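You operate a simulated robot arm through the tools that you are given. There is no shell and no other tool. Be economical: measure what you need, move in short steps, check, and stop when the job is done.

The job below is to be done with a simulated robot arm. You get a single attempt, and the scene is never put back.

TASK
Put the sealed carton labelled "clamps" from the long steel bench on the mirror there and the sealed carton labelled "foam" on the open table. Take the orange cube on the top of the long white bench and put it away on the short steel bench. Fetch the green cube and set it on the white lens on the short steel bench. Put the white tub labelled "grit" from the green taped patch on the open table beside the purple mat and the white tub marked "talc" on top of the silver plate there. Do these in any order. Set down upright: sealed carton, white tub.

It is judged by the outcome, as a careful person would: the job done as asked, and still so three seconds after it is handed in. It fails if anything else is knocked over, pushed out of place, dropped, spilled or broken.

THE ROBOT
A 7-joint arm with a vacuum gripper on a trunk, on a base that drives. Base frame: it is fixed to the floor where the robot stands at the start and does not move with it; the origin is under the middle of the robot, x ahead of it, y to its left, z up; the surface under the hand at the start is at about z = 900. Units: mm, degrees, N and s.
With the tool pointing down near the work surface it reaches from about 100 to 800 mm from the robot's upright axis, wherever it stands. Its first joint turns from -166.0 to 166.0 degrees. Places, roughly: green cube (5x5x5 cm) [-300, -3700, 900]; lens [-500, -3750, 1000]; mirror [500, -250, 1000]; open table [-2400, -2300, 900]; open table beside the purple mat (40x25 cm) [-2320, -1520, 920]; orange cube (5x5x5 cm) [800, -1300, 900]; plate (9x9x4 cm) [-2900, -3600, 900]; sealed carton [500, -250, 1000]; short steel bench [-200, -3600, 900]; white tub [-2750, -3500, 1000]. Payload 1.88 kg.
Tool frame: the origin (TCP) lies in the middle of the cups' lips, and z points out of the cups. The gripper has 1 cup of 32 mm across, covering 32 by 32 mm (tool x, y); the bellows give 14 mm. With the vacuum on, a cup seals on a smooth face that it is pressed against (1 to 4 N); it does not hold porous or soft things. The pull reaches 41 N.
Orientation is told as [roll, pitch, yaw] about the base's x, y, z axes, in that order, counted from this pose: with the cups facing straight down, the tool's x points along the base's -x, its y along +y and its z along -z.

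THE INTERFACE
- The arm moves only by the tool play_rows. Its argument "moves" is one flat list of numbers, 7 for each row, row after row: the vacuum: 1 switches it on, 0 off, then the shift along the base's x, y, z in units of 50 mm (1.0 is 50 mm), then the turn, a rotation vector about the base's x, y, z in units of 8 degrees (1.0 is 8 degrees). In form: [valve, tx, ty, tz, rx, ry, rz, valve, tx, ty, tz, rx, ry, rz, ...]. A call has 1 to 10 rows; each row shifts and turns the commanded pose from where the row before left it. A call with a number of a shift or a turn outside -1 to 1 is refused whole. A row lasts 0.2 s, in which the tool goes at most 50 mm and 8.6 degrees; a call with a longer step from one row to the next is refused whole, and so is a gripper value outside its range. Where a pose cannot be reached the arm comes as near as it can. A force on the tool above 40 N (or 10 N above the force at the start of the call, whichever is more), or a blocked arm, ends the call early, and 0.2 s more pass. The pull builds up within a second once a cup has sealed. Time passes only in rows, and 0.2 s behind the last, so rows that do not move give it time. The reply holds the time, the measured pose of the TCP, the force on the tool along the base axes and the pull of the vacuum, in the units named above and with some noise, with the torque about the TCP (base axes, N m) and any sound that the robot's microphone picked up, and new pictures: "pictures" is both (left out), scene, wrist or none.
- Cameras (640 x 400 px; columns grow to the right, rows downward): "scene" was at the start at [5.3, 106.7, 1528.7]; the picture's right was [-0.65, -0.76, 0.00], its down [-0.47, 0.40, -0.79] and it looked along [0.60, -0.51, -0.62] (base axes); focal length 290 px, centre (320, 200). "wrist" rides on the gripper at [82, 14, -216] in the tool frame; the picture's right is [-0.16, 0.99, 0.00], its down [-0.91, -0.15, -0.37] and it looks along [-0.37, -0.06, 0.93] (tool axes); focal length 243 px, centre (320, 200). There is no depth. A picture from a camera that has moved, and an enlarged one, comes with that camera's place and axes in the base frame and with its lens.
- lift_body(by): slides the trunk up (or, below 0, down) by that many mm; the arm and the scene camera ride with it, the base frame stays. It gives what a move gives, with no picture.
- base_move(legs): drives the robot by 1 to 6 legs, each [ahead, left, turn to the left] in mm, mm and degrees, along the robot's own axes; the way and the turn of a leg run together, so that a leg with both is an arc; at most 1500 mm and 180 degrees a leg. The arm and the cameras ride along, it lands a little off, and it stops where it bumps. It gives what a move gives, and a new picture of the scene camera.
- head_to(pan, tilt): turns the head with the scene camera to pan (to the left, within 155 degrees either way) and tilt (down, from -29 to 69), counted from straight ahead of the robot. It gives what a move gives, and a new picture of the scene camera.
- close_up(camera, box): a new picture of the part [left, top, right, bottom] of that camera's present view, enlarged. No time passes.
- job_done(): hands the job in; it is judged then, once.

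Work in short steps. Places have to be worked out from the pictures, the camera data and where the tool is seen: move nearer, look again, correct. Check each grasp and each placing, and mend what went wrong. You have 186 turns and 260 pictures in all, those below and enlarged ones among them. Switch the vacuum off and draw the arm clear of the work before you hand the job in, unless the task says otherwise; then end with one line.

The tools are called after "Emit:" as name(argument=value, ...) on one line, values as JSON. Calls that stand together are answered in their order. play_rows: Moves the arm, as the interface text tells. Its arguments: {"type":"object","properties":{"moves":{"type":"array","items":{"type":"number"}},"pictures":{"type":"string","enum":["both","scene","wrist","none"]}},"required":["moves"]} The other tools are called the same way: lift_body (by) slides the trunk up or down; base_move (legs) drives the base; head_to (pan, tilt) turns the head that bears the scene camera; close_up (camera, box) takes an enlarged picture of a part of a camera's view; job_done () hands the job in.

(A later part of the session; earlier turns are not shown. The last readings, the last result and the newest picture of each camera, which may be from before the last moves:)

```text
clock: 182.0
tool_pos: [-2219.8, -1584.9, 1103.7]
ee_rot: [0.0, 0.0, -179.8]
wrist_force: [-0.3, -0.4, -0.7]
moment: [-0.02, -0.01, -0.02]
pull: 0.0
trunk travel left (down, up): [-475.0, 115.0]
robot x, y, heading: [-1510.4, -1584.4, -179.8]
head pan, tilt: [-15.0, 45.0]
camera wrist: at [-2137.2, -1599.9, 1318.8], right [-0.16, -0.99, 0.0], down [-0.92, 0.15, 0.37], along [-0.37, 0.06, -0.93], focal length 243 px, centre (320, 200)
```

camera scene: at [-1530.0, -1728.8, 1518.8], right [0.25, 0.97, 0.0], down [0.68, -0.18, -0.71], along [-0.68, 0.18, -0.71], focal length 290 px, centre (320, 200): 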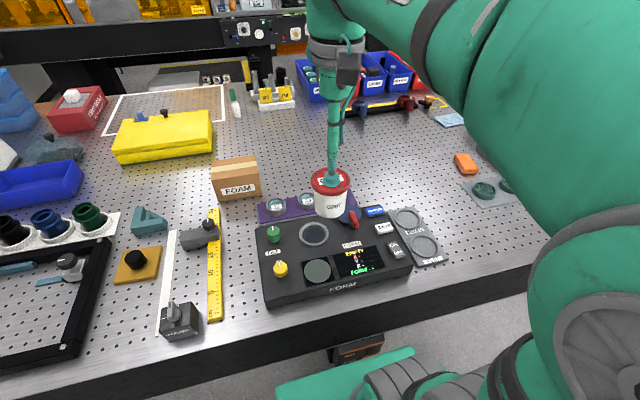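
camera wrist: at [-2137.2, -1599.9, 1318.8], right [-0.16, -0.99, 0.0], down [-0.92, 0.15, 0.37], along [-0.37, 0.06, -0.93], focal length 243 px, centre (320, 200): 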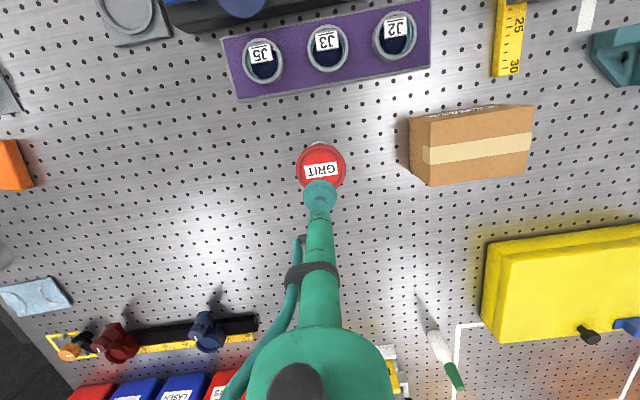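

Grit is set down beside the purple mat. Retract and head for the white bench.

Emit:
play_rows(moves=[0, 0.2, 0, 0.9, 0, 0, 0, 0, 0.9, 0, 0.3, 0, 0, 0, 0, 0.95, 0, 0, 0, 0, 0, 0, 0.95, 0, 0, 0, 0, 0, 0, 0.95, 0, 0, 0, 0, 0, 0, 0.95, 0, 0, 0, 0, 0, 0, 0.95, 0, 0, 0, 0, 0, 0, 0.95, 0, 0, 0, 0, 0], pictures="none")

Emit:
base_move(legs=[[-800, 0, 0], [0, 0, 179.8], [330, -80, 0]])

Emit:
head_to(pan=0, tilt=30)

```text
clock: 183.8
tool_pos: [-1879.1, -1586.8, 1162.8]
ee_rot: [0.1, 0.1, -179.8]
wrist_force: [-0.4, 0.5, 0.1]
moment: [0.0, -0.02, -0.01]
pull: 0.0
trunk travel left (down, up): [-475.0, 115.0]
robot x, y, heading: [-1512.8, -1582.8, -179.5]
head pan, tilt: [-15.0, 45.0]
```

```text
clock: 197.3
tool_pos: [-5.0, -1650.0, 1163.5]
ee_rot: [0.1, 0.0, 0.8]
wrist_force: [0.5, 0.0, -0.6]
moment: [-0.03, 0.01, 0.02]
pull: 0.0
trunk travel left (down, up): [-475.0, 115.0]
robot x, y, heading: [-371.9, -1655.6, 0.9]
head pan, tilt: [-15.0, 45.0]
camera scene: at [-357.0, -1514.8, 1518.8], right [-0.24, -0.97, 0.0], down [-0.69, 0.17, -0.71], along [0.69, -0.17, -0.71], focal length 290 px, centre (320, 200)
```

scene: 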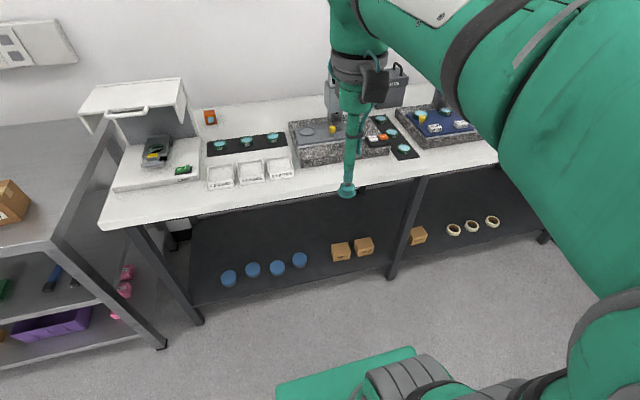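

```text
clock: 198.1
tool_pos: [-4.3, -1651.8, 1162.7]
ee_rot: [0.1, 0.0, 0.8]
wrist_force: [1.1, 0.4, 0.2]
moment: [-0.01, 0.0, 0.04]
pull: 0.2
trunk travel left (down, up): [-475.0, 115.0]
robot x, y, heading: [-374.1, -1650.4, 1.0]
head pan, tilt: [0.0, 30.0]
camera scene: at [-345.5, -1493.7, 1541.3], right [0.01, -1.0, 0.0], down [-0.5, -0.01, -0.87], along [0.87, 0.01, -0.5], focal length 290 px, centre (320, 200)
```

scene: 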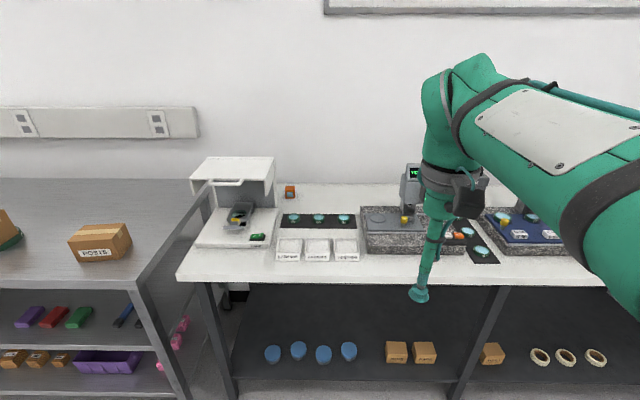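

Orange cube is near (798,-1342). Enlarge to check it and its surroundings.

Emit:
close_up(camera="scene", box=[180, 150, 400, 280])

```text
2.91 times, centred on (290, 215) of scene
camera zoom: at [-345.5, -1493.7, 1541.3], right [0.01, -1.0, 0.0], down [-0.5, -0.01, -0.87], along [0.87, 0.01, -0.5], focal length 844 px, centre (407, 156)
```

zoom: 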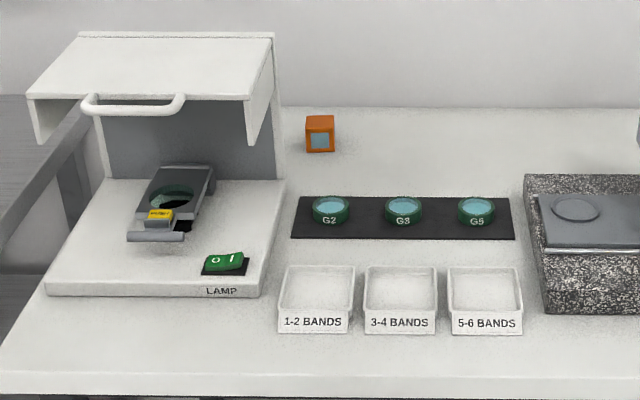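

The cube is clear, next to the lamp hood. Drive up to the bench edge opposite it.

Emit:
base_move(legs=[[0, 285, -1], [374, 0, 0]])

Emit:
lift_body(by=100)

Emit:
head_to(pan=-8, tilt=35)

```text
clock: 202.1
tool_pos: [367.1, -1378.8, 1162.3]
ee_rot: [0.1, 0.0, -0.3]
wrist_force: [-0.1, -0.5, -0.5]
moment: [0.03, 0.02, 0.01]
pull: 0.1
trunk travel left (down, up): [-475.0, 115.0]
robot x, y, heading: [-1.4, -1376.2, -0.2]
head pan, tilt: [0.0, 30.0]
camera scene: at [29.7, -1214.1, 1541.4], right [0.0, -1.0, 0.0], down [-0.5, 0.0, -0.87], along [0.87, 0.0, -0.5], focal length 290 px, centre (320, 200)
```

scene: 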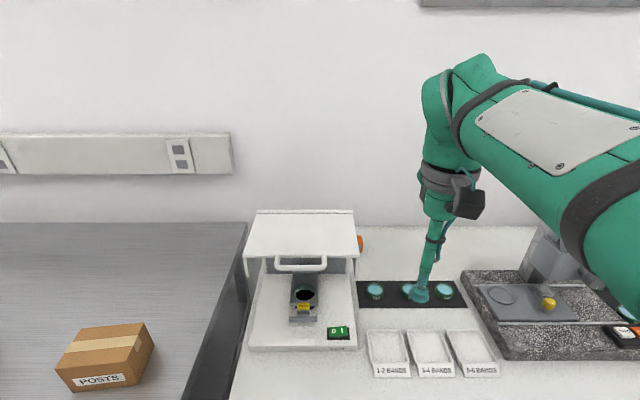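

```text
clock: 203.4
tool_pos: [366.2, -1377.9, 1263.5]
ee_rot: [0.1, 0.0, -0.2]
wrist_force: [0.2, 0.7, -0.2]
moment: [0.01, 0.02, 0.03]
pull: 0.0
trunk travel left (down, up): [-575.0, 15.0]
robot x, y, heading: [1.8, -1378.9, 0.1]
head pan, tilt: [0.0, 30.0]
```

```text
clock: 204.1
tool_pos: [367.1, -1377.5, 1262.7]
ee_rot: [0.2, 0.0, -0.3]
wrist_force: [-0.3, -0.3, -0.2]
moment: [-0.01, -0.02, 0.01]
pull: 0.0
trunk travel left (down, up): [-575.0, 15.0]
robot x, y, heading: [-1.4, -1381.4, -0.3]
head pan, tilt: [-8.0, 35.0]
camera scene: at [26.4, -1226.3, 1633.6], right [-0.14, -0.99, 0.0], down [-0.57, 0.08, -0.82], along [0.81, -0.12, -0.57], focal length 290 px, centre (320, 200)
```

scene: 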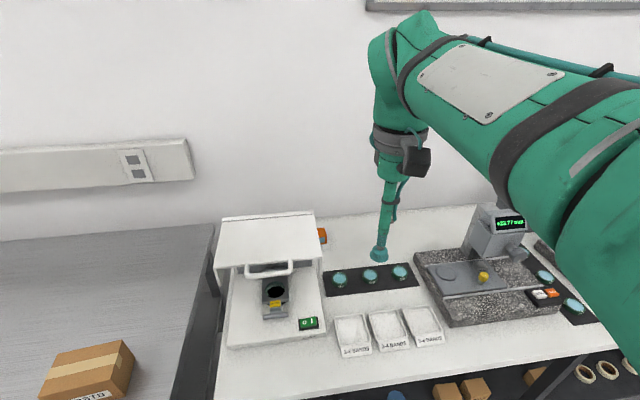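

Cube ≈ (805,-1348), behind the lamp. Move above and short of it to look with the wrist camera.

Emit:
play_rows(moves=[0, 0.83, -0.1, -0.1, 0, 0, 0, 0, 0.83, 0, -0.2, 0, 0, 0, 0, 0.83, 0, -0.3, 0, 0, 0, 0, 0.83, 0, -0.3, 0, 0, 0, 0, 0.83, 0.1, -0.3, 0, 0, 0, 0, 0.83, 0.2, -0.3, 0, 0, 0, 0, 0.83, 0.2, -0.3, 0, 0, 0, 0, 0.83, 0.2, -0.4, 0, 0, 0], pictures="wrist")

```text
clock: 205.9
tool_pos: [699.4, -1347.8, 1153.0]
ee_rot: [0.0, 0.1, -0.2]
wrist_force: [-0.9, -0.8, 1.1]
moment: [0.02, 0.02, -0.02]
pull: 0.0
trunk travel left (down, up): [-575.0, 15.0]
robot x, y, heading: [0.3, -1377.8, 0.1]
head pan, tilt: [-8.0, 35.0]
camera wrist: at [619.1, -1334.5, 1368.8], right [0.17, 0.99, 0.0], down [0.91, -0.16, 0.37], along [0.37, -0.06, -0.93], focal length 243 px, centre (320, 200)
```

wrist: 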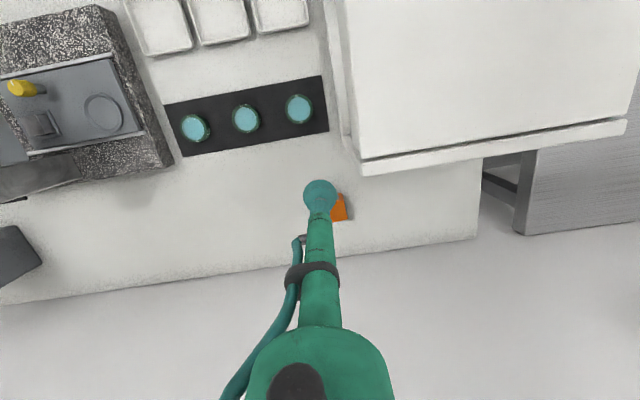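

The cube hides behind the gripper; shift 60 mm to -y to see it.

Emit:
play_rows(moves=[0, 0, -0.8, -0.3, 0, 0, 0, 0, 0, -0.5, 0, 0, 0, 0], pictures="none")

Emit:
close_up(camera="wrist", box=[240, 120, 440, 260])

```text
clock: 206.5
tool_pos: [699.3, -1412.6, 1137.6]
ee_rot: [0.1, -0.1, -0.1]
wrist_force: [-0.3, -0.3, 0.1]
moment: [-0.01, 0.04, -0.02]
pull: 0.1
trunk travel left (down, up): [-575.0, 15.0]
robot x, y, heading: [-2.5, -1373.2, -0.4]
head pan, tilt: [-8.0, 35.0]
```

```text
2.86 times, centred on (340, 190) of wrist
camera zoom: at [618.4, -1399.6, 1353.4], right [0.17, 0.99, 0.0], down [0.91, -0.16, 0.37], along [0.37, -0.06, -0.93], focal length 693 px, centre (263, 229)
```

zoom: 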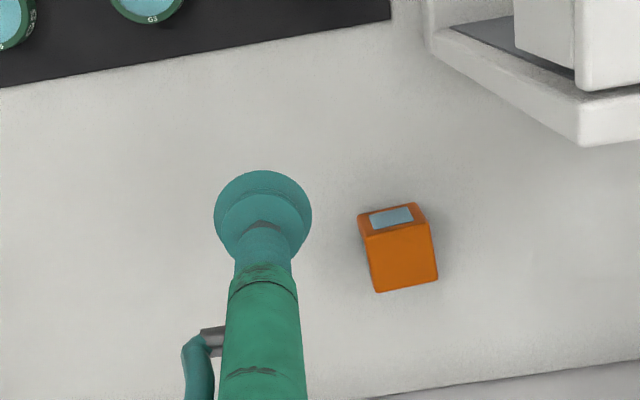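

Cube top is smooth, centre ≈ (812,-1342,948). I drive ~14 mm closer to ease the reach.

Emit:
base_move(legs=[[14, 32, 0]])

Emit:
play_rows(moves=[0, 0.4, 0.5, -0.6, 0, 0, 0, 0, 0.7, 0.25, -0.6, 0, 0, 0, 0, 0.6, 0, -0.7, 0, 0, 0, 0, 0.25, 0, -0.7, 0, 0, 0], pictures="wrist")

```text
clock: 207.3
tool_pos: [713.5, -1381.6, 1137.8]
ee_rot: [-0.1, 0.1, -0.1]
wrist_force: [0.3, 0.5, -0.4]
moment: [-0.02, 0.01, 0.0]
pull: 0.1
trunk travel left (down, up): [-575.0, 15.0]
robot x, y, heading: [14.3, -1346.7, -0.1]
head pan, tilt: [-8.0, 35.0]
camera scene: at [40.7, -1194.3, 1633.5], right [-0.14, -0.99, 0.0], down [-0.57, 0.08, -0.82], along [0.81, -0.12, -0.57], focal length 290 px, centre (320, 200)
```

scene: 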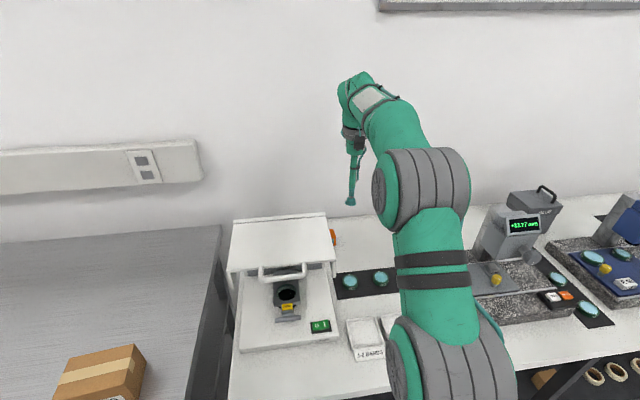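

```text
clock: 208.3
tool_pos: [811.0, -1342.4, 1006.4]
ee_rot: [0.0, 0.1, -0.3]
wrist_force: [-0.4, 0.1, -0.2]
moment: [-0.03, 0.0, -0.02]
pull: 0.1
trunk travel left (down, up): [-575.0, 15.0]
robot x, y, heading: [13.0, -1343.1, -0.4]
head pan, tilt: [-8.0, 35.0]
camera wrist: at [730.1, -1329.5, 1222.7], right [0.17, 0.99, 0.0], down [0.91, -0.16, 0.37], along [0.37, -0.06, -0.93], focal length 243 px, centre (320, 200)
```

wrist: 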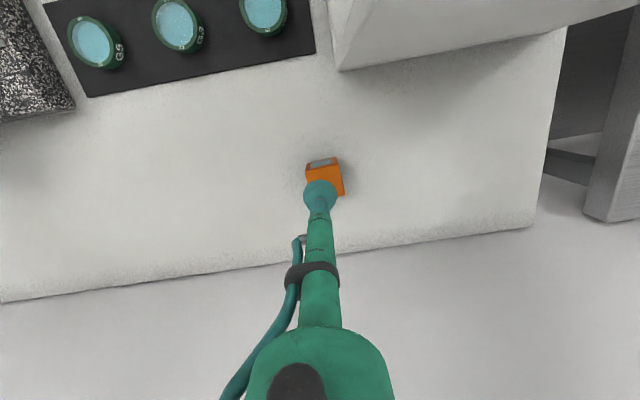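

Reachable. Enlarge to refine alignment.

Emit:
close_up(camera="wrist", box=[280, 140, 380, 220])

```text
5.00 times, centred on (330, 180) of wrist
camera zoom: at [730.1, -1329.5, 1222.7], right [0.17, 0.99, 0.0], down [0.91, -0.16, 0.37], along [0.37, -0.06, -0.93], focal length 1213 px, centre (270, 300)
```

zoom: 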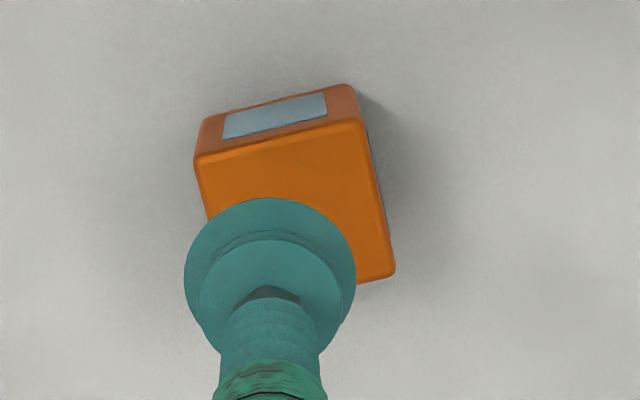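

Adjust +7 mm x, +4 mm y, and lower to ~970 to recheck.

Emit:
play_rows(moves=[0, 0.14, 0.08, -0.4, 0, 0, 0, 0, 0, 0, -0.3, 0, 0, 0, 0, 0, 0, 0, 0, 0, 0], pictures="none")

Emit:
close_up(camera="wrist", box=[280, 140, 380, 220])

```text
clock: 209.1
tool_pos: [816.8, -1338.0, 971.2]
ee_rot: [0.1, 0.0, -0.2]
wrist_force: [-0.7, -0.6, 0.7]
moment: [0.03, 0.02, 0.02]
pull: 0.0
trunk travel left (down, up): [-575.0, 15.0]
robot x, y, heading: [10.6, -1348.0, 0.2]
head pan, tilt: [-8.0, 35.0]
```

```text
5.00 times, centred on (330, 180) of wrist
camera zoom: at [736.9, -1325.8, 1187.9], right [0.17, 0.99, 0.0], down [0.91, -0.16, 0.37], along [0.37, -0.06, -0.93], focal length 1213 px, centre (270, 300)
```

zoom: 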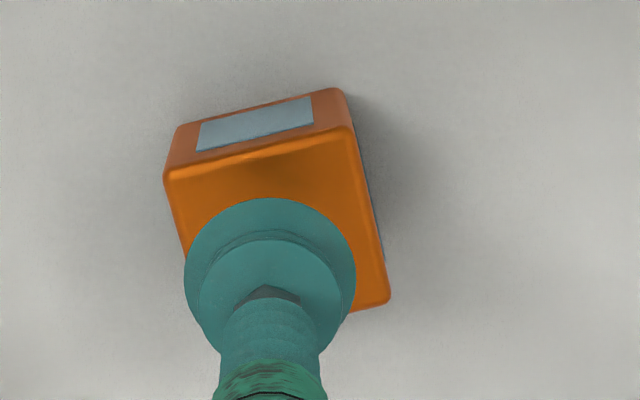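

Shift +5 mm in x, then descend gently with vacuum on.

Emit:
play_rows(moves=[1, 0.1, 0, -0.2, 0, 0, 0, 1, 0, 0, -0.1, 0, 0, 0, 1, 0, 0, -0.08, 0, 0, 0, 1, 0, 0, -0.06, 0, 0, 0, 1, 0, 0, 0, 0, 0, 0], pictures="none")

Emit:
close_up(camera="wrist", box=[280, 140, 380, 220])

```text
clock: 210.3
tool_pos: [823.3, -1339.0, 951.0]
ee_rot: [0.1, 0.0, -0.2]
wrist_force: [-1.0, 0.3, 0.1]
moment: [0.02, 0.04, -0.01]
pull: 0.1
trunk travel left (down, up): [-575.0, 15.0]
robot x, y, heading: [9.5, -1345.3, -0.2]
head pan, tilt: [-8.0, 35.0]
```

```text
5.00 times, centred on (330, 180) of wrist
camera zoom: at [741.8, -1326.2, 1166.3], right [0.17, 0.99, 0.0], down [0.91, -0.16, 0.37], along [0.37, -0.06, -0.93], focal length 1213 px, centre (270, 300)
```

zoom: 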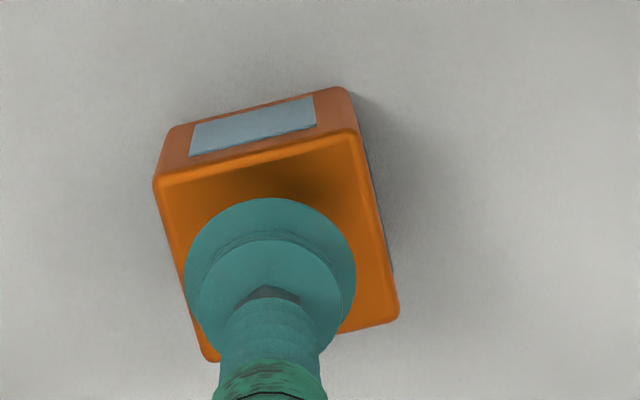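

Shift -3 mm x, +2 mm y and continue down.

Emit:
play_rows(moves=[1, -0.06, 0.04, -0.06, 0, 0, 0, 1, 0, 0, -0.08, 0, 0, 0, 1, 0, 0, 0, 0, 0, 0], pictures="none")

```text
clock: 211.1
tool_pos: [820.6, -1338.0, 942.8]
ee_rot: [0.2, -0.1, -0.3]
wrist_force: [-0.1, -1.0, -0.3]
moment: [-0.03, 0.03, 0.0]
pull: 0.1
trunk travel left (down, up): [-575.0, 15.0]
robot x, y, heading: [14.2, -1345.5, -0.0]
head pan, tilt: [-8.0, 35.0]
```

Emit:
play_rows(moves=[1, 0, 0, -0.06, 0, 0, 0, 1, 0, 0, -0.06, 0, 0, 0, 1, 0, 0, 0, 0, 0, 0], pictures="none")

```text
clock: 211.9
tool_pos: [819.0, -1337.5, 936.8]
ee_rot: [0.1, 0.1, -0.2]
wrist_force: [0.7, 0.4, 0.4]
moment: [0.0, 0.03, 0.0]
pull: 0.1
trunk travel left (down, up): [-575.0, 15.0]
robot x, y, heading: [13.5, -1345.3, 0.1]
head pan, tilt: [-8.0, 35.0]
```

Emit:
close_up(camera="wrist", box=[280, 140, 380, 220])

```text
5.00 times, centred on (330, 180) of wrist
camera zoom: at [738.6, -1324.1, 1153.4], right [0.17, 0.99, 0.0], down [0.91, -0.16, 0.37], along [0.37, -0.06, -0.93], focal length 1213 px, centre (270, 300)
```

zoom: 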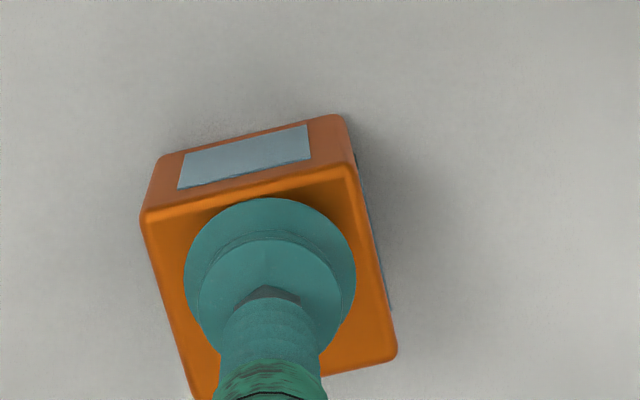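

Perfectly centred on the face now; continue down.

Emit:
play_rows(moves=[1, 0, 0, -0.08, 0, 0, 0, 1, 0, 0, -0.06, 0, 0, 0, 1, 0, 0, 0, 0, 0, 0], pictures="none")

```text
clock: 212.7
tool_pos: [819.7, -1336.9, 930.2]
ee_rot: [0.0, 0.0, -0.2]
wrist_force: [1.1, -0.2, 0.9]
moment: [-0.02, 0.0, 0.0]
pull: 0.2
trunk travel left (down, up): [-575.0, 15.0]
robot x, y, heading: [13.4, -1346.7, 0.0]
head pan, tilt: [-8.0, 35.0]
```

Emit:
play_rows(moves=[1, 0, 0, -0.06, 0, 0, 0, 1, 0, 0, -0.06, 0, 0, 0, 1, 0, 0, 0, 0, 0, 0], pictures="none")

Emit:
close_up(camera="wrist", box=[280, 140, 380, 220])

```text
clock: 213.5
tool_pos: [818.8, -1336.4, 925.7]
ee_rot: [0.1, 0.0, -0.2]
wrist_force: [-1.4, 0.7, 3.4]
moment: [0.01, -0.07, 0.02]
pull: 40.7
trunk travel left (down, up): [-575.0, 15.0]
robot x, y, heading: [10.9, -1342.5, -0.3]
head pan, tilt: [-8.0, 35.0]
```

```text
5.00 times, centred on (330, 180) of wrist
camera zoom: at [738.1, -1323.7, 1141.4], right [0.17, 0.99, 0.0], down [0.91, -0.16, 0.37], along [0.37, -0.06, -0.93], focal length 1213 px, centre (270, 300)
```

zoom: 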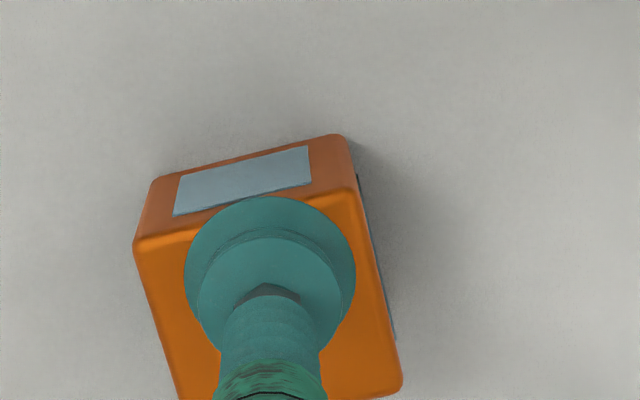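

Sealed. Lift, sidestep away from the hood, then retract.

Emit:
play_rows(moves=[1, 0, 0, 0.2, 0, 0, 0, 1, 0, 0, 0.8, 0, 0, 0, 1, -0.1, 0, 0.5, 0, 0, 0, 1, -0.3, -0.8, 0.3, 0, 0, 0, 1, -0.4, -0.8, 0.3, 0, 0, 0, 1, -0.8, 0, 0.5, 0, 0, 0, 1, -0.8, 0, 0.5, 0, 0, 0, 1, -0.8, 0, 0.5, 0, 0, 0, 1, -0.8, 0, 0.5, 0, 0, 0, 1, -0.8, 0, 0.5, 0, 0, 0], pictures="wrist")

```text
clock: 215.7
tool_pos: [578.1, -1417.7, 1154.4]
ee_rot: [0.1, 0.0, 0.0]
wrist_force: [-1.0, -1.0, -1.6]
moment: [0.0, 0.0, 0.0]
pull: 40.0
trunk travel left (down, up): [-575.0, 15.0]
robot x, y, heading: [13.4, -1343.0, 0.0]
head pan, tilt: [-8.0, 35.0]
camera wrist: at [498.1, -1405.0, 1370.5], right [0.17, 0.99, 0.0], down [0.91, -0.16, 0.37], along [0.37, -0.06, -0.93], focal length 243 px, centre (320, 200)
```

wrist: 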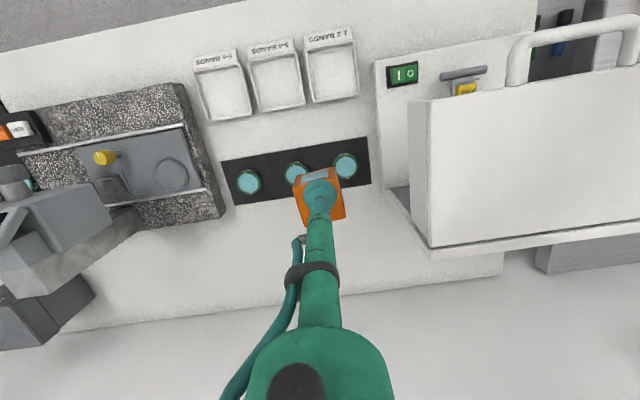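

Cube held. Retract more, back off, turn to face the short steel bench and approach.

Emit:
play_rows(moves=[1, -0.9, 0.2, 0, 0, 0, 0, 1, -0.9, 0.2, 0, 0, 0, 0, 1, -0.9, 0.2, 0, 0, 0, 0, 1, -0.9, 0.2, 0, 0, 0, 0], pictures="none")

Emit:
base_move(legs=[[-330, 0, 0], [0, 0, -90], [1000, 0, 0]])

Emit:
head_to(pan=0, tilt=35)

```text
clock: 216.7
tool_pos: [398.3, -1377.5, 1152.6]
ee_rot: [0.1, 0.0, -0.2]
wrist_force: [0.5, 0.4, -1.5]
moment: [0.01, 0.02, 0.0]
pull: 40.6
trunk travel left (down, up): [-575.0, 15.0]
robot x, y, heading: [17.1, -1344.3, -0.1]
head pan, tilt: [-8.0, 35.0]
```

```text
clock: 227.5
tool_pos: [-344.1, -2732.3, 1153.8]
ee_rot: [0.1, 0.0, -89.8]
wrist_force: [0.6, 0.3, -1.4]
moment: [-0.01, 0.01, 0.0]
pull: 40.7
trunk travel left (down, up): [-575.0, 15.0]
robot x, y, heading: [-313.5, -2341.1, -90.0]
head pan, tilt: [-8.0, 35.0]
camera scene: at [-162.6, -2372.3, 1633.6], right [-0.99, 0.14, 0.0], down [0.08, 0.57, -0.82], along [-0.11, -0.81, -0.57], focal length 290 px, centre (320, 200)
```

scene: 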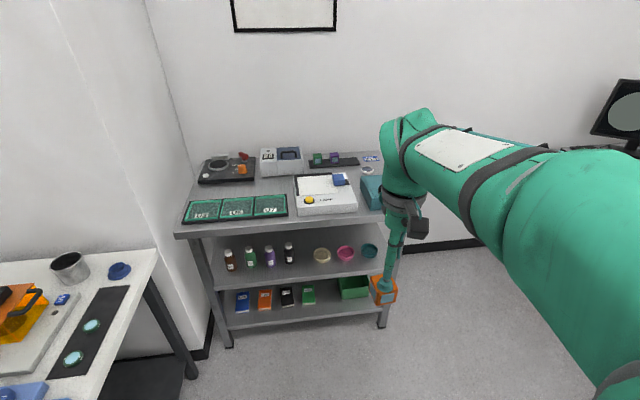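

```text
clock: 228.2
tool_pos: [-345.0, -2731.4, 1153.2]
ee_rot: [0.1, 0.0, -89.9]
wrist_force: [0.1, 0.6, -2.5]
moment: [-0.01, -0.01, 0.0]
pull: 41.3
trunk travel left (down, up): [-575.0, 15.0]
robot x, y, heading: [-314.7, -2348.4, -90.1]
head pan, tilt: [0.0, 35.0]
camera scene: at [-150.4, -2373.0, 1633.6], right [-1.0, 0.0, 0.0], down [0.0, 0.57, -0.82], along [0.0, -0.82, -0.57], focal length 290 px, centre (320, 200)
```

scene: 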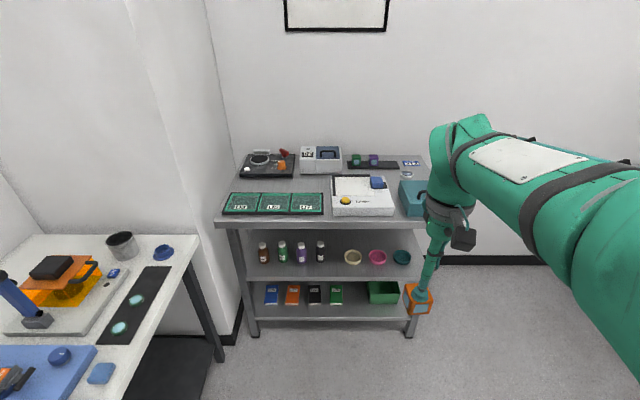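

Enlarge the short bench.

Emit:
close_up(camera="scene", box=[210, 130, 450, 230])

```text
2.67 times, centred on (330, 180) of scene
camera zoom: at [-150.4, -2373.0, 1633.6], right [-1.0, 0.0, 0.0], down [0.0, 0.57, -0.82], along [0.0, -0.82, -0.57], focal length 774 px, centre (293, 253)
```

zoom: 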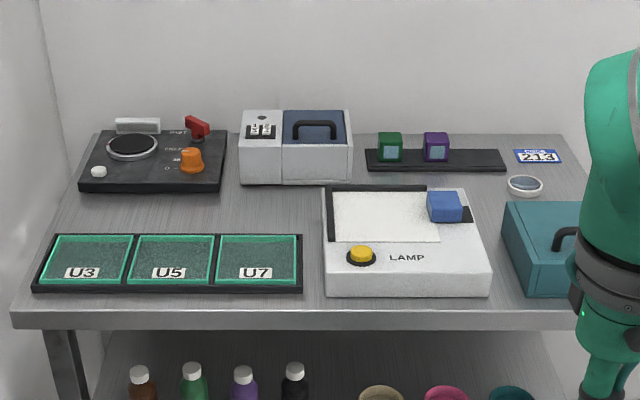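

Free spot for the orange cube at ≈ (-100,-3553); green cube ≈ (-340,-3747), lens ≈ (-589,-3646). Drive up to the bench.

Emit:
base_move(legs=[[645, 0, 0]])

Emit:
play_rows(moves=[1, 0.9, -0.2, 0, 0, 0, 0, 1, 0.9, -0.2, 0, 0, 0, 0, 1, 0.9, -0.2, 0, 0, 0, 0, 1, 0.9, -0.4, 0, 0, 0, 0, 1, 0.9, -0.4, 0, 0, 0, 0])

```text
clock: 231.8
tool_pos: [-343.8, -3373.5, 1152.9]
ee_rot: [0.1, 0.1, -90.0]
wrist_force: [0.1, -0.2, -1.5]
moment: [0.04, -0.03, -0.04]
pull: 40.5
trunk travel left (down, up): [-575.0, 15.0]
robot x, y, heading: [-309.4, -2988.3, -90.2]
head pan, tilt: [0.0, 35.0]
camera scene: at [-148.6, -3015.0, 1633.6], right [-1.0, 0.0, 0.0], down [0.0, 0.57, -0.82], along [0.0, -0.82, -0.57], focal length 290 px, centre (320, 200)
```

scene: 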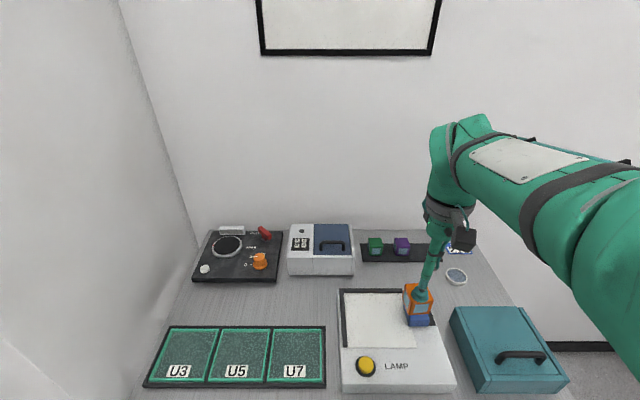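

```text
clock: 233.0
tool_pos: [-116.8, -3443.1, 1153.5]
ee_rot: [0.1, 0.1, -89.8]
wrist_force: [0.3, -1.5, -2.2]
moment: [-0.01, -0.04, 0.0]
pull: 41.2
trunk travel left (down, up): [-575.0, 15.0]
robot x, y, heading: [-311.6, -2988.8, -90.2]
head pan, tilt: [0.0, 35.0]
camera scene: at [-148.2, -3015.3, 1633.5], right [-1.0, 0.0, 0.0], down [0.0, 0.57, -0.82], along [0.0, -0.82, -0.57], focal length 290 px, centre (320, 200)
camera wrist: at [-102.2, -3361.7, 1369.6], right [0.99, -0.16, 0.0], down [-0.15, -0.92, 0.37], along [-0.06, -0.37, -0.93], focal length 243 px, centre (320, 200)
```

scene: 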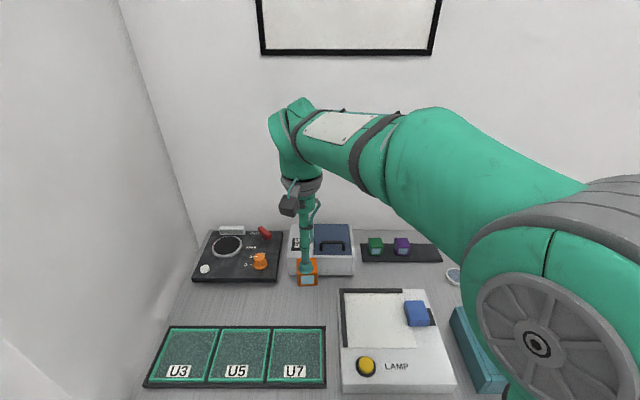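
wrist: 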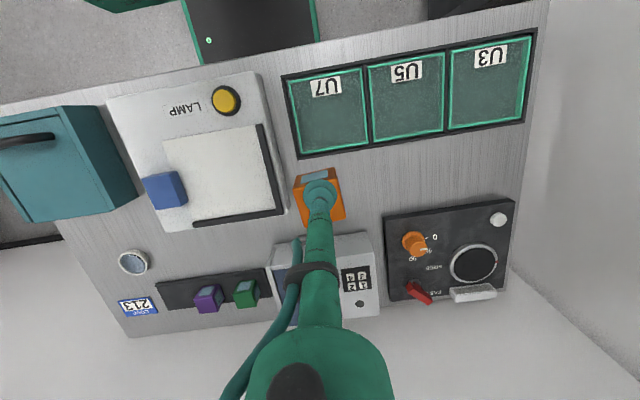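

Clear strip between tray and grey box; target (-100,-3540). Move over and lower to ~990.

Emit:
play_rows(moves=[1, 0.17, -0.95, 0, 0, 0, 0, 1, 0.17, -0.95, 0, 0, 0, 0, 1, 0, 0, -0.9, 0, 0, 0, 1, 0, 0, -0.9, 0, 0, 0, 1, 0, 0, -0.9, 0, 0, 0, 1, 0, 0, -0.5, 0, 0, 0], pictures="wrist")

```text
clock: 234.4
tool_pos: [-101.5, -3537.9, 994.8]
ee_rot: [0.1, 0.1, -90.1]
wrist_force: [-0.2, 0.2, -2.1]
moment: [-0.01, 0.0, 0.02]
pull: 40.3
trunk travel left (down, up): [-575.0, 15.0]
robot x, y, heading: [-313.3, -2985.6, -89.8]
head pan, tilt: [0.0, 35.0]
camera wrist: at [-87.1, -3456.6, 1209.5], right [0.99, -0.17, 0.0], down [-0.15, -0.91, 0.37], along [-0.06, -0.37, -0.93], focal length 243 px, centre (320, 200)
```

wrist: 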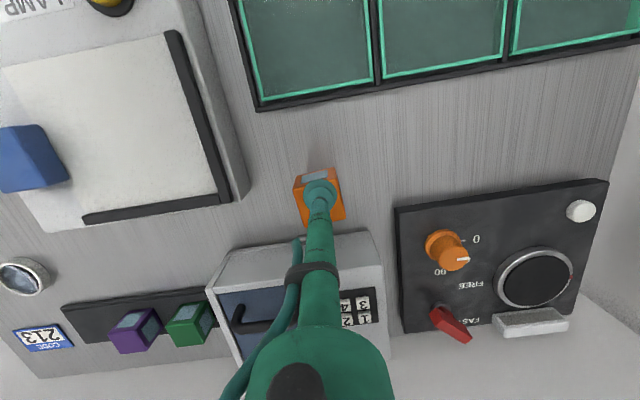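

Clear on all sides. Lower on.

Emit:
play_rows(moves=[1, 0, 0.04, -0.5, 0, 0, 0, 1, 0, 0, -0.2, 0, 0, 0, 1, 0, 0, 0, 0, 0, 0], pictures="none")

Emit:
close_up(camera="scene", box=[240, 230, 380, 340])

```text
clock: 235.2
tool_pos: [-100.5, -3535.8, 958.6]
ee_rot: [0.1, 0.0, -89.8]
wrist_force: [0.0, 0.3, -1.8]
moment: [-0.01, 0.01, 0.01]
pull: 40.5
trunk travel left (down, up): [-575.0, 15.0]
robot x, y, heading: [-312.7, -2988.9, -89.9]
head pan, tilt: [0.0, 35.0]
```

```text
3.64 times, centred on (310, 285) of scene
camera zoom: at [-148.5, -3014.9, 1633.6], right [-1.0, 0.0, 0.0], down [0.0, 0.57, -0.82], along [0.0, -0.82, -0.57], focal length 1055 px, centre (356, -109)
```

zoom: 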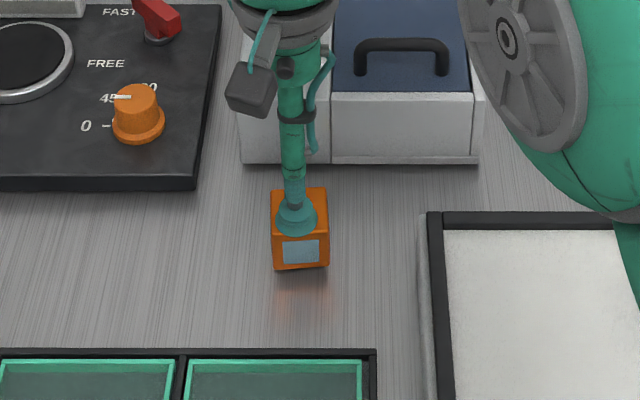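

Emit:
play_rows(moves=[1, 0, 0, -0.08, 0, 0, 0, 1, 0, 0, -0.06, 0, 0, 0, 1, 0, 0, 0, 0, 0, 0], pictures="none")

```text
clock: 236.0
tool_pos: [-102.1, -3535.8, 952.1]
ee_rot: [0.0, 0.1, -90.0]
wrist_force: [-0.2, -0.9, -0.7]
moment: [0.03, -0.01, -0.03]
pull: 41.1
trunk travel left (down, up): [-575.0, 15.0]
robot x, y, heading: [-313.8, -2985.9, -89.9]
head pan, tilt: [0.0, 35.0]
```

No contact yet; keep stepping down slowly.

Emit:
play_rows(moves=[1, 0, 0, -0.06, 0, 0, 0, 1, 0, 0, -0.04, 0, 0, 0, 1, 0, 0, 0, 0, 0, 0], pictures="none")

```text
clock: 236.8
tool_pos: [-102.0, -3536.7, 946.9]
ee_rot: [0.0, 0.2, -89.9]
wrist_force: [0.2, -0.3, -2.0]
moment: [-0.01, -0.01, 0.01]
pull: 40.9
trunk travel left (down, up): [-575.0, 15.0]
robot x, y, heading: [-312.0, -2987.2, -90.1]
head pan, tilt: [0.0, 35.0]
```

Emit:
play_rows(moves=[1, 0, 0, -0.06, 0, 0, 0, 1, 0, 0, 0, 0, 0, 0], pictures="none")

```text
clock: 237.4
tool_pos: [-102.0, -3535.9, 945.3]
ee_rot: [0.0, -0.1, -89.9]
wrist_force: [-1.2, 1.8, 9.1]
moment: [-0.15, 0.06, -0.08]
pull: 40.7
trunk travel left (down, up): [-575.0, 15.0]
robot x, y, heading: [-310.6, -2982.9, -89.9]
head pan, tilt: [0.0, 35.0]
```

Contact. Release and rise.

Emit:
play_rows(moves=[0, 0, 0, 0, 0, 0, 0, 0, 0, 0, 0, 0, 0, 0, 0, 0, 0, 0, 0, 0, 0, 0, 0, 0, 0.1, 0, 0, 0, 0, 0, 0, 0.6, 0, 0, 0, 0, 0, 0, 0.9, 0, 0, 0, 0, 0, 0, 0.9, 0, 0, 0, 0, 0, 0, 0.9, 0, 0, 0], pictures="wrist")

```text
clock: 239.2
tool_pos: [-101.9, -3535.1, 1114.2]
ee_rot: [-0.1, 0.1, -89.9]
wrist_force: [0.4, 0.5, 0.5]
moment: [0.0, -0.02, 0.02]
pull: 0.1
trunk travel left (down, up): [-575.0, 15.0]
robot x, y, heading: [-312.7, -2985.3, -90.1]
head pan, tilt: [0.0, 35.0]
camera wrist: at [-87.8, -3454.7, 1329.9], right [0.99, -0.16, 0.0], down [-0.15, -0.92, 0.37], along [-0.06, -0.37, -0.93], focal length 243 px, centre (320, 200)
```

wrist: 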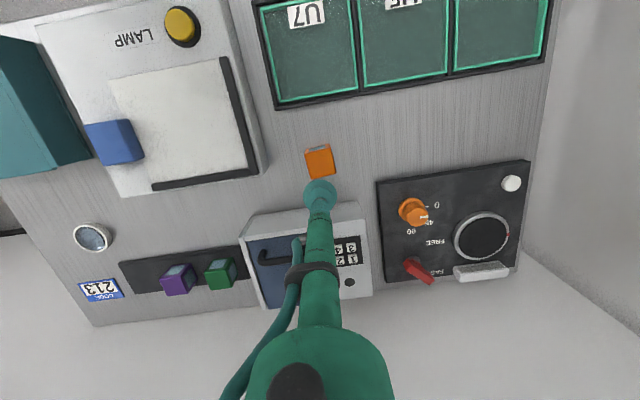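

Orange cube placed. Go toward the green cube (≈(-322,-3729)) and look.

Emit:
play_rows(moves=[0, -0.73, -0.52, -0.1, 0, 0, 0, 0, -0.73, -0.52, -0.1, 0, 0, 0, 0, -0.73, -0.52, -0.1, 0, 0, 0, 0, -0.73, -0.52, -0.2, 0, 0, 0, 0, -0.73, -0.52, -0.3, 0, 0, 0, 0, -0.73, -0.52, -0.3, 0, 0, 0], pictures="wrist")

Emit:
close_up(camera="wrist", box=[220, 130, 420, 260])

```text
clock: 240.6
tool_pos: [-320.7, -3693.8, 1056.8]
ee_rot: [-0.1, 0.0, -89.9]
wrist_force: [0.0, 0.2, 0.2]
moment: [-0.02, 0.02, 0.03]
pull: 0.0
trunk travel left (down, up): [-575.0, 15.0]
robot x, y, heading: [-313.9, -2985.3, -90.0]
head pan, tilt: [0.0, 35.0]
camera wrist: at [-306.6, -3611.9, 1273.5], right [0.99, -0.16, 0.0], down [-0.15, -0.92, 0.37], along [-0.06, -0.37, -0.93], focal length 243 px, centre (320, 200)
```

wrist: 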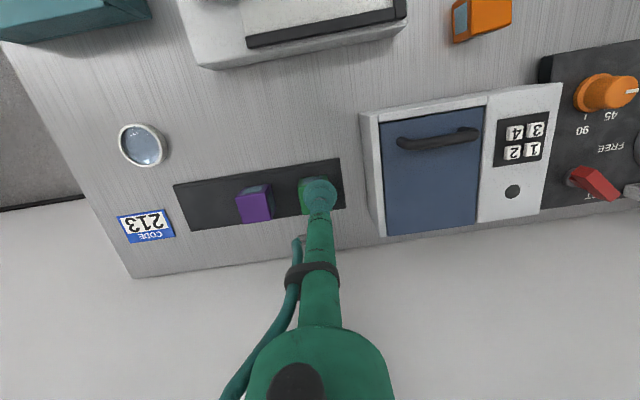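

```text
3.08 times, centred on (320, 195) of wrist
camera zoom: at [-306.6, -3611.9, 1273.5], right [0.99, -0.16, 0.0], down [-0.15, -0.92, 0.37], along [-0.06, -0.37, -0.93], focal length 746 px, centre (320, 215)
```

zoom: 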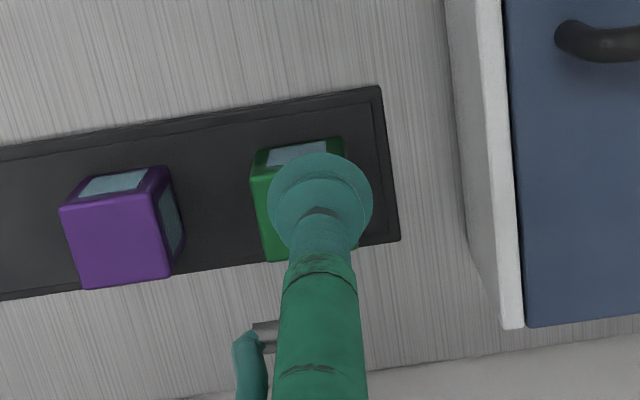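

Green cube centre ≈ (-333,-3737). Align and lower to ~990.

Emit:
play_rows(moves=[0, -0.26, -0.86, -0.3, 0, 0, 0, 0, 0, 0, -0.9, 0, 0, 0, 0, 0, 0, 0, 0, 0, 0], pictures="none")

Emit:
close_up(camera="wrist", box=[270, 130, 370, 210])

```text
clock: 241.4
tool_pos: [-332.4, -3734.6, 998.7]
ee_rot: [0.1, 0.0, -89.9]
wrist_force: [0.6, 0.1, 1.3]
moment: [0.01, -0.02, 0.0]
pull: 0.1
trunk travel left (down, up): [-575.0, 15.0]
robot x, y, heading: [-313.8, -2987.2, -90.0]
head pan, tilt: [0.0, 35.0]
```

```text
5.00 times, centred on (320, 170) of wrist
camera zoom: at [-318.3, -3654.0, 1214.3], right [0.99, -0.16, 0.0], down [-0.15, -0.91, 0.37], along [-0.06, -0.37, -0.93], focal length 1213 px, centre (320, 350)
```

zoom: 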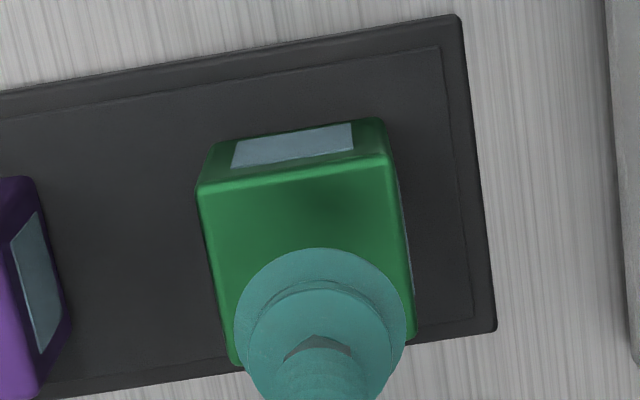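

Shift (-2,-2) mm and descend with vacuum on.

Emit:
play_rows(moves=[1, -0.04, -0.04, -0.5, 0, 0, 0, 1, 0, 0, -0.2, 0, 0, 0, 1, 0, 0, -0.08, 0, 0, 0, 1, 0, 0, 0, 0, 0, 0], pictures="none")

Emit:
close_up(camera="wrist", box=[270, 130, 370, 210])

```text
clock: 242.4
tool_pos: [-335.3, -3737.4, 961.0]
ee_rot: [0.1, 0.1, -89.9]
wrist_force: [0.2, -0.4, -0.1]
moment: [-0.05, 0.01, 0.01]
pull: 40.9
trunk travel left (down, up): [-575.0, 15.0]
robot x, y, heading: [-315.0, -2988.0, -89.9]
head pan, tilt: [0.0, 35.0]
```

```text
5.00 times, centred on (320, 170) of wrist
camera zoom: at [-320.8, -3655.9, 1175.6], right [0.99, -0.16, 0.0], down [-0.15, -0.92, 0.37], along [-0.06, -0.37, -0.93], focal length 1213 px, centre (320, 350)
```

zoom: 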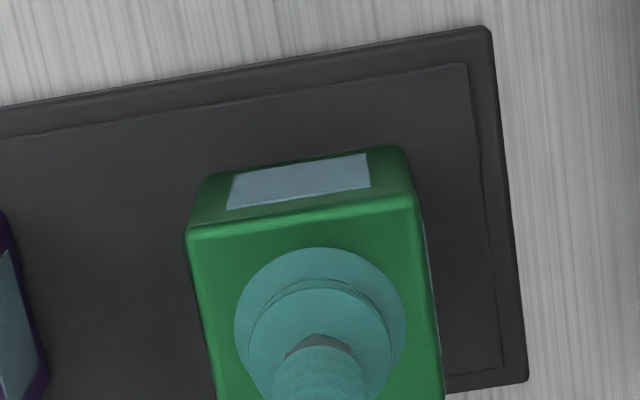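

Sealed. Lift and carry over the lens (≈(-576,-3629)).

Emit:
play_rows(moves=[1, 0, 0, 0.2, 0, 0, 0, 1, 0, 0, 0.7, 0, 0, 0, 1, 0, 0, 0.9, 0, 0, 0, 1, -0.6, 0.2, 0, 0, 0, 0, 1, -0.8, 0.37, 0, 0, 0, 0, 1, -0.85, 0.4, 0, 0, 0, 0, 1, -0.85, 0.4, 0, 0, 0, 0, 1, -0.85, 0.4, 0, 0, 0, 0, 1, -0.85, 0.39, 0, 0, 0, 0], pictures="wrist")

Emit:
head_to(pan=-30, tilt=40)

```text
clock: 244.4
tool_pos: [-575.2, -3627.1, 1049.6]
ee_rot: [0.1, 0.1, -90.0]
wrist_force: [-0.2, 0.3, -0.7]
moment: [-0.01, 0.02, 0.02]
pull: 40.2
trunk travel left (down, up): [-575.0, 15.0]
robot x, y, heading: [-313.6, -2983.5, -89.8]
head pan, tilt: [0.0, 35.0]
camera wrist: at [-560.7, -3546.7, 1266.1], right [0.99, -0.16, 0.0], down [-0.15, -0.92, 0.37], along [-0.06, -0.37, -0.93], focal length 243 px, centre (320, 200)
```

wrist: 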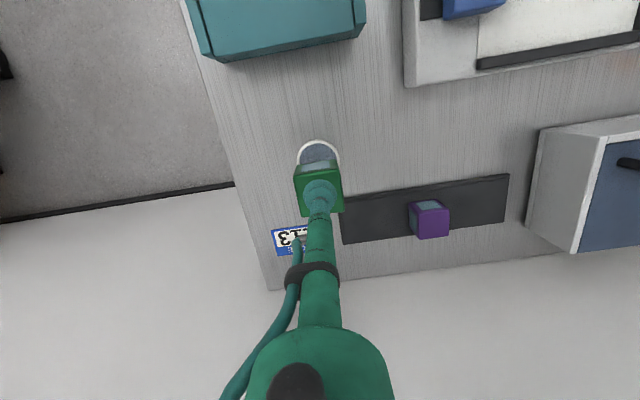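

```text
clock: 245.3
tool_pos: [-574.3, -3628.7, 1050.6]
ee_rot: [0.0, 0.1, -89.9]
wrist_force: [0.1, 0.0, -2.1]
moment: [0.0, 0.02, 0.0]
pull: 40.4
trunk travel left (down, up): [-575.0, 15.0]
robot x, y, heading: [-315.6, -2985.6, -90.0]
head pan, tilt: [-30.0, 40.0]
camera scene: at [-191.1, -3000.6, 1626.1], right [-0.87, 0.5, 0.0], down [0.32, 0.56, -0.77], along [-0.38, -0.66, -0.64], focal length 290 px, centre (320, 200)
```

scene: 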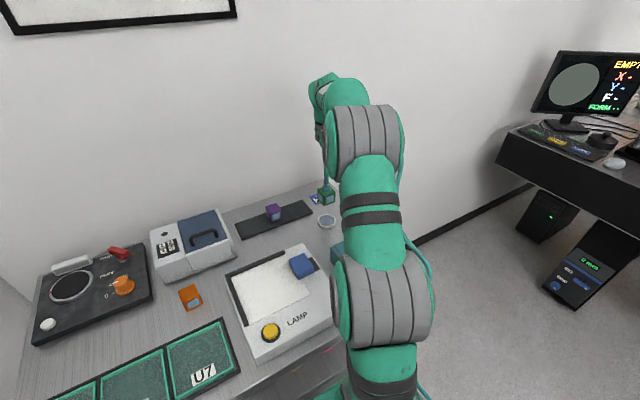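

Aligned with the lens. Lower to ~985 and check.

Emit:
play_rows(moves=[1, 0, 0, -0.7, 0, 0, 0, 1, 0, 0, -0.6, 0, 0, 0, 1, 0, 0, 0, 0, 0, 0], pictures="none")

Emit:
close_up(camera="wrist", box=[260, 120, 380, 220])

Emit:
close_up(camera="scene", box=[290, 170, 370, 240])

```text
clock: 246.1
tool_pos: [-574.8, -3627.7, 985.8]
ee_rot: [0.2, 0.1, -90.0]
wrist_force: [-0.5, -0.2, -2.0]
moment: [0.0, 0.0, 0.0]
pull: 40.1
trunk travel left (down, up): [-575.0, 15.0]
robot x, y, heading: [-312.8, -2986.4, -89.9]
head pan, tilt: [-30.0, 40.0]
```

```text
4.00 times, centred on (320, 170) of wrist
camera zoom: at [-560.1, -3547.5, 1200.4], right [0.99, -0.16, 0.0], down [-0.15, -0.91, 0.37], along [-0.06, -0.37, -0.93], focal length 970 px, centre (320, 320)
```

zoom: 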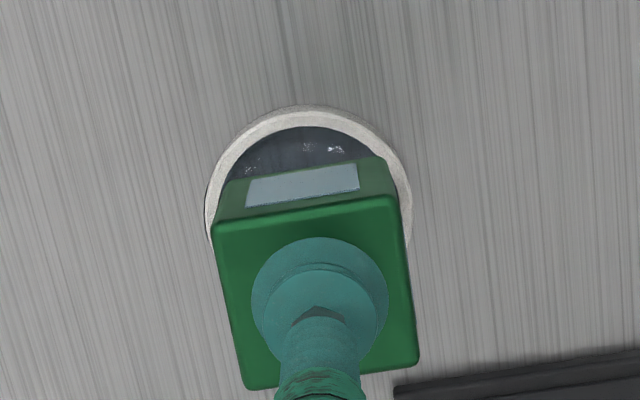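

```text
5.71 times, centred on (330, 205) of scene
camera zoom: at [-191.2, -3000.7, 1626.1], right [-0.87, 0.5, 0.0], down [0.32, 0.56, -0.77], along [-0.38, -0.66, -0.64], focal length 1658 px, centre (263, 171)
```

zoom: 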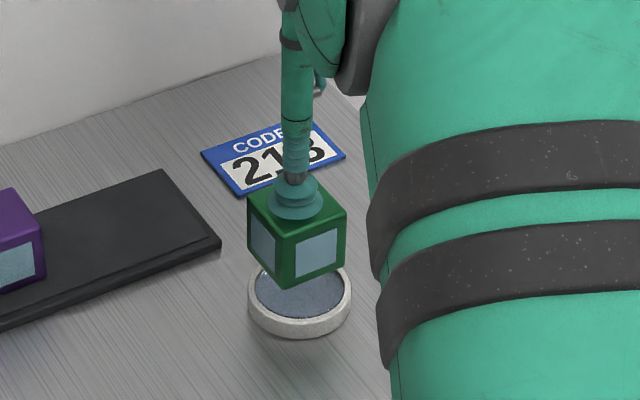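

Cube is centred over the lens ring (within ~2 mm). Lower gently.

Emit:
play_rows(moves=[1, 0, 0, -0.3, 0, 0, 0, 1, 0, 0, -0.06, 0, 0, 0, 1, 0, 0, 0, 0, 0, 0], pictures="none")

```text
clock: 246.9
tool_pos: [-573.6, -3629.3, 966.8]
ee_rot: [0.2, 0.3, -89.9]
wrist_force: [-0.4, -0.9, -2.1]
moment: [-0.02, 0.0, 0.01]
pull: 40.6
trunk travel left (down, up): [-575.0, 15.0]
robot x, y, heading: [-314.1, -2982.7, -89.8]
head pan, tilt: [-30.0, 40.0]
```

Emit:
play_rows(moves=[1, 0, 0, -0.06, 0, 0, 0, 1, 0, 0, 0, 0, 0, 0], pictures="none")

```text
clock: 247.5
tool_pos: [-575.7, -3630.0, 962.6]
ee_rot: [0.0, 0.1, -90.0]
wrist_force: [0.6, 0.7, -1.0]
moment: [0.0, 0.03, -0.02]
pull: 39.9
trunk travel left (down, up): [-575.0, 15.0]
robot x, y, heading: [-310.5, -2987.4, -89.9]
head pan, tilt: [-30.0, 40.0]
```

Emit:
play_rows(moves=[1, 0, 0.02, -0.06, 0, 0, 0, 1, 0, 0, 0, 0, 0, 0], pictures="none")

```text
clock: 248.1
tool_pos: [-575.3, -3629.8, 963.0]
ee_rot: [0.0, -0.3, -89.9]
wrist_force: [1.8, -2.9, 10.6]
moment: [0.04, -0.06, -0.01]
pull: 40.4
trunk travel left (down, up): [-575.0, 15.0]
robot x, y, heading: [-312.5, -2982.6, -89.8]
head pan, tilt: [-30.0, 40.0]
```

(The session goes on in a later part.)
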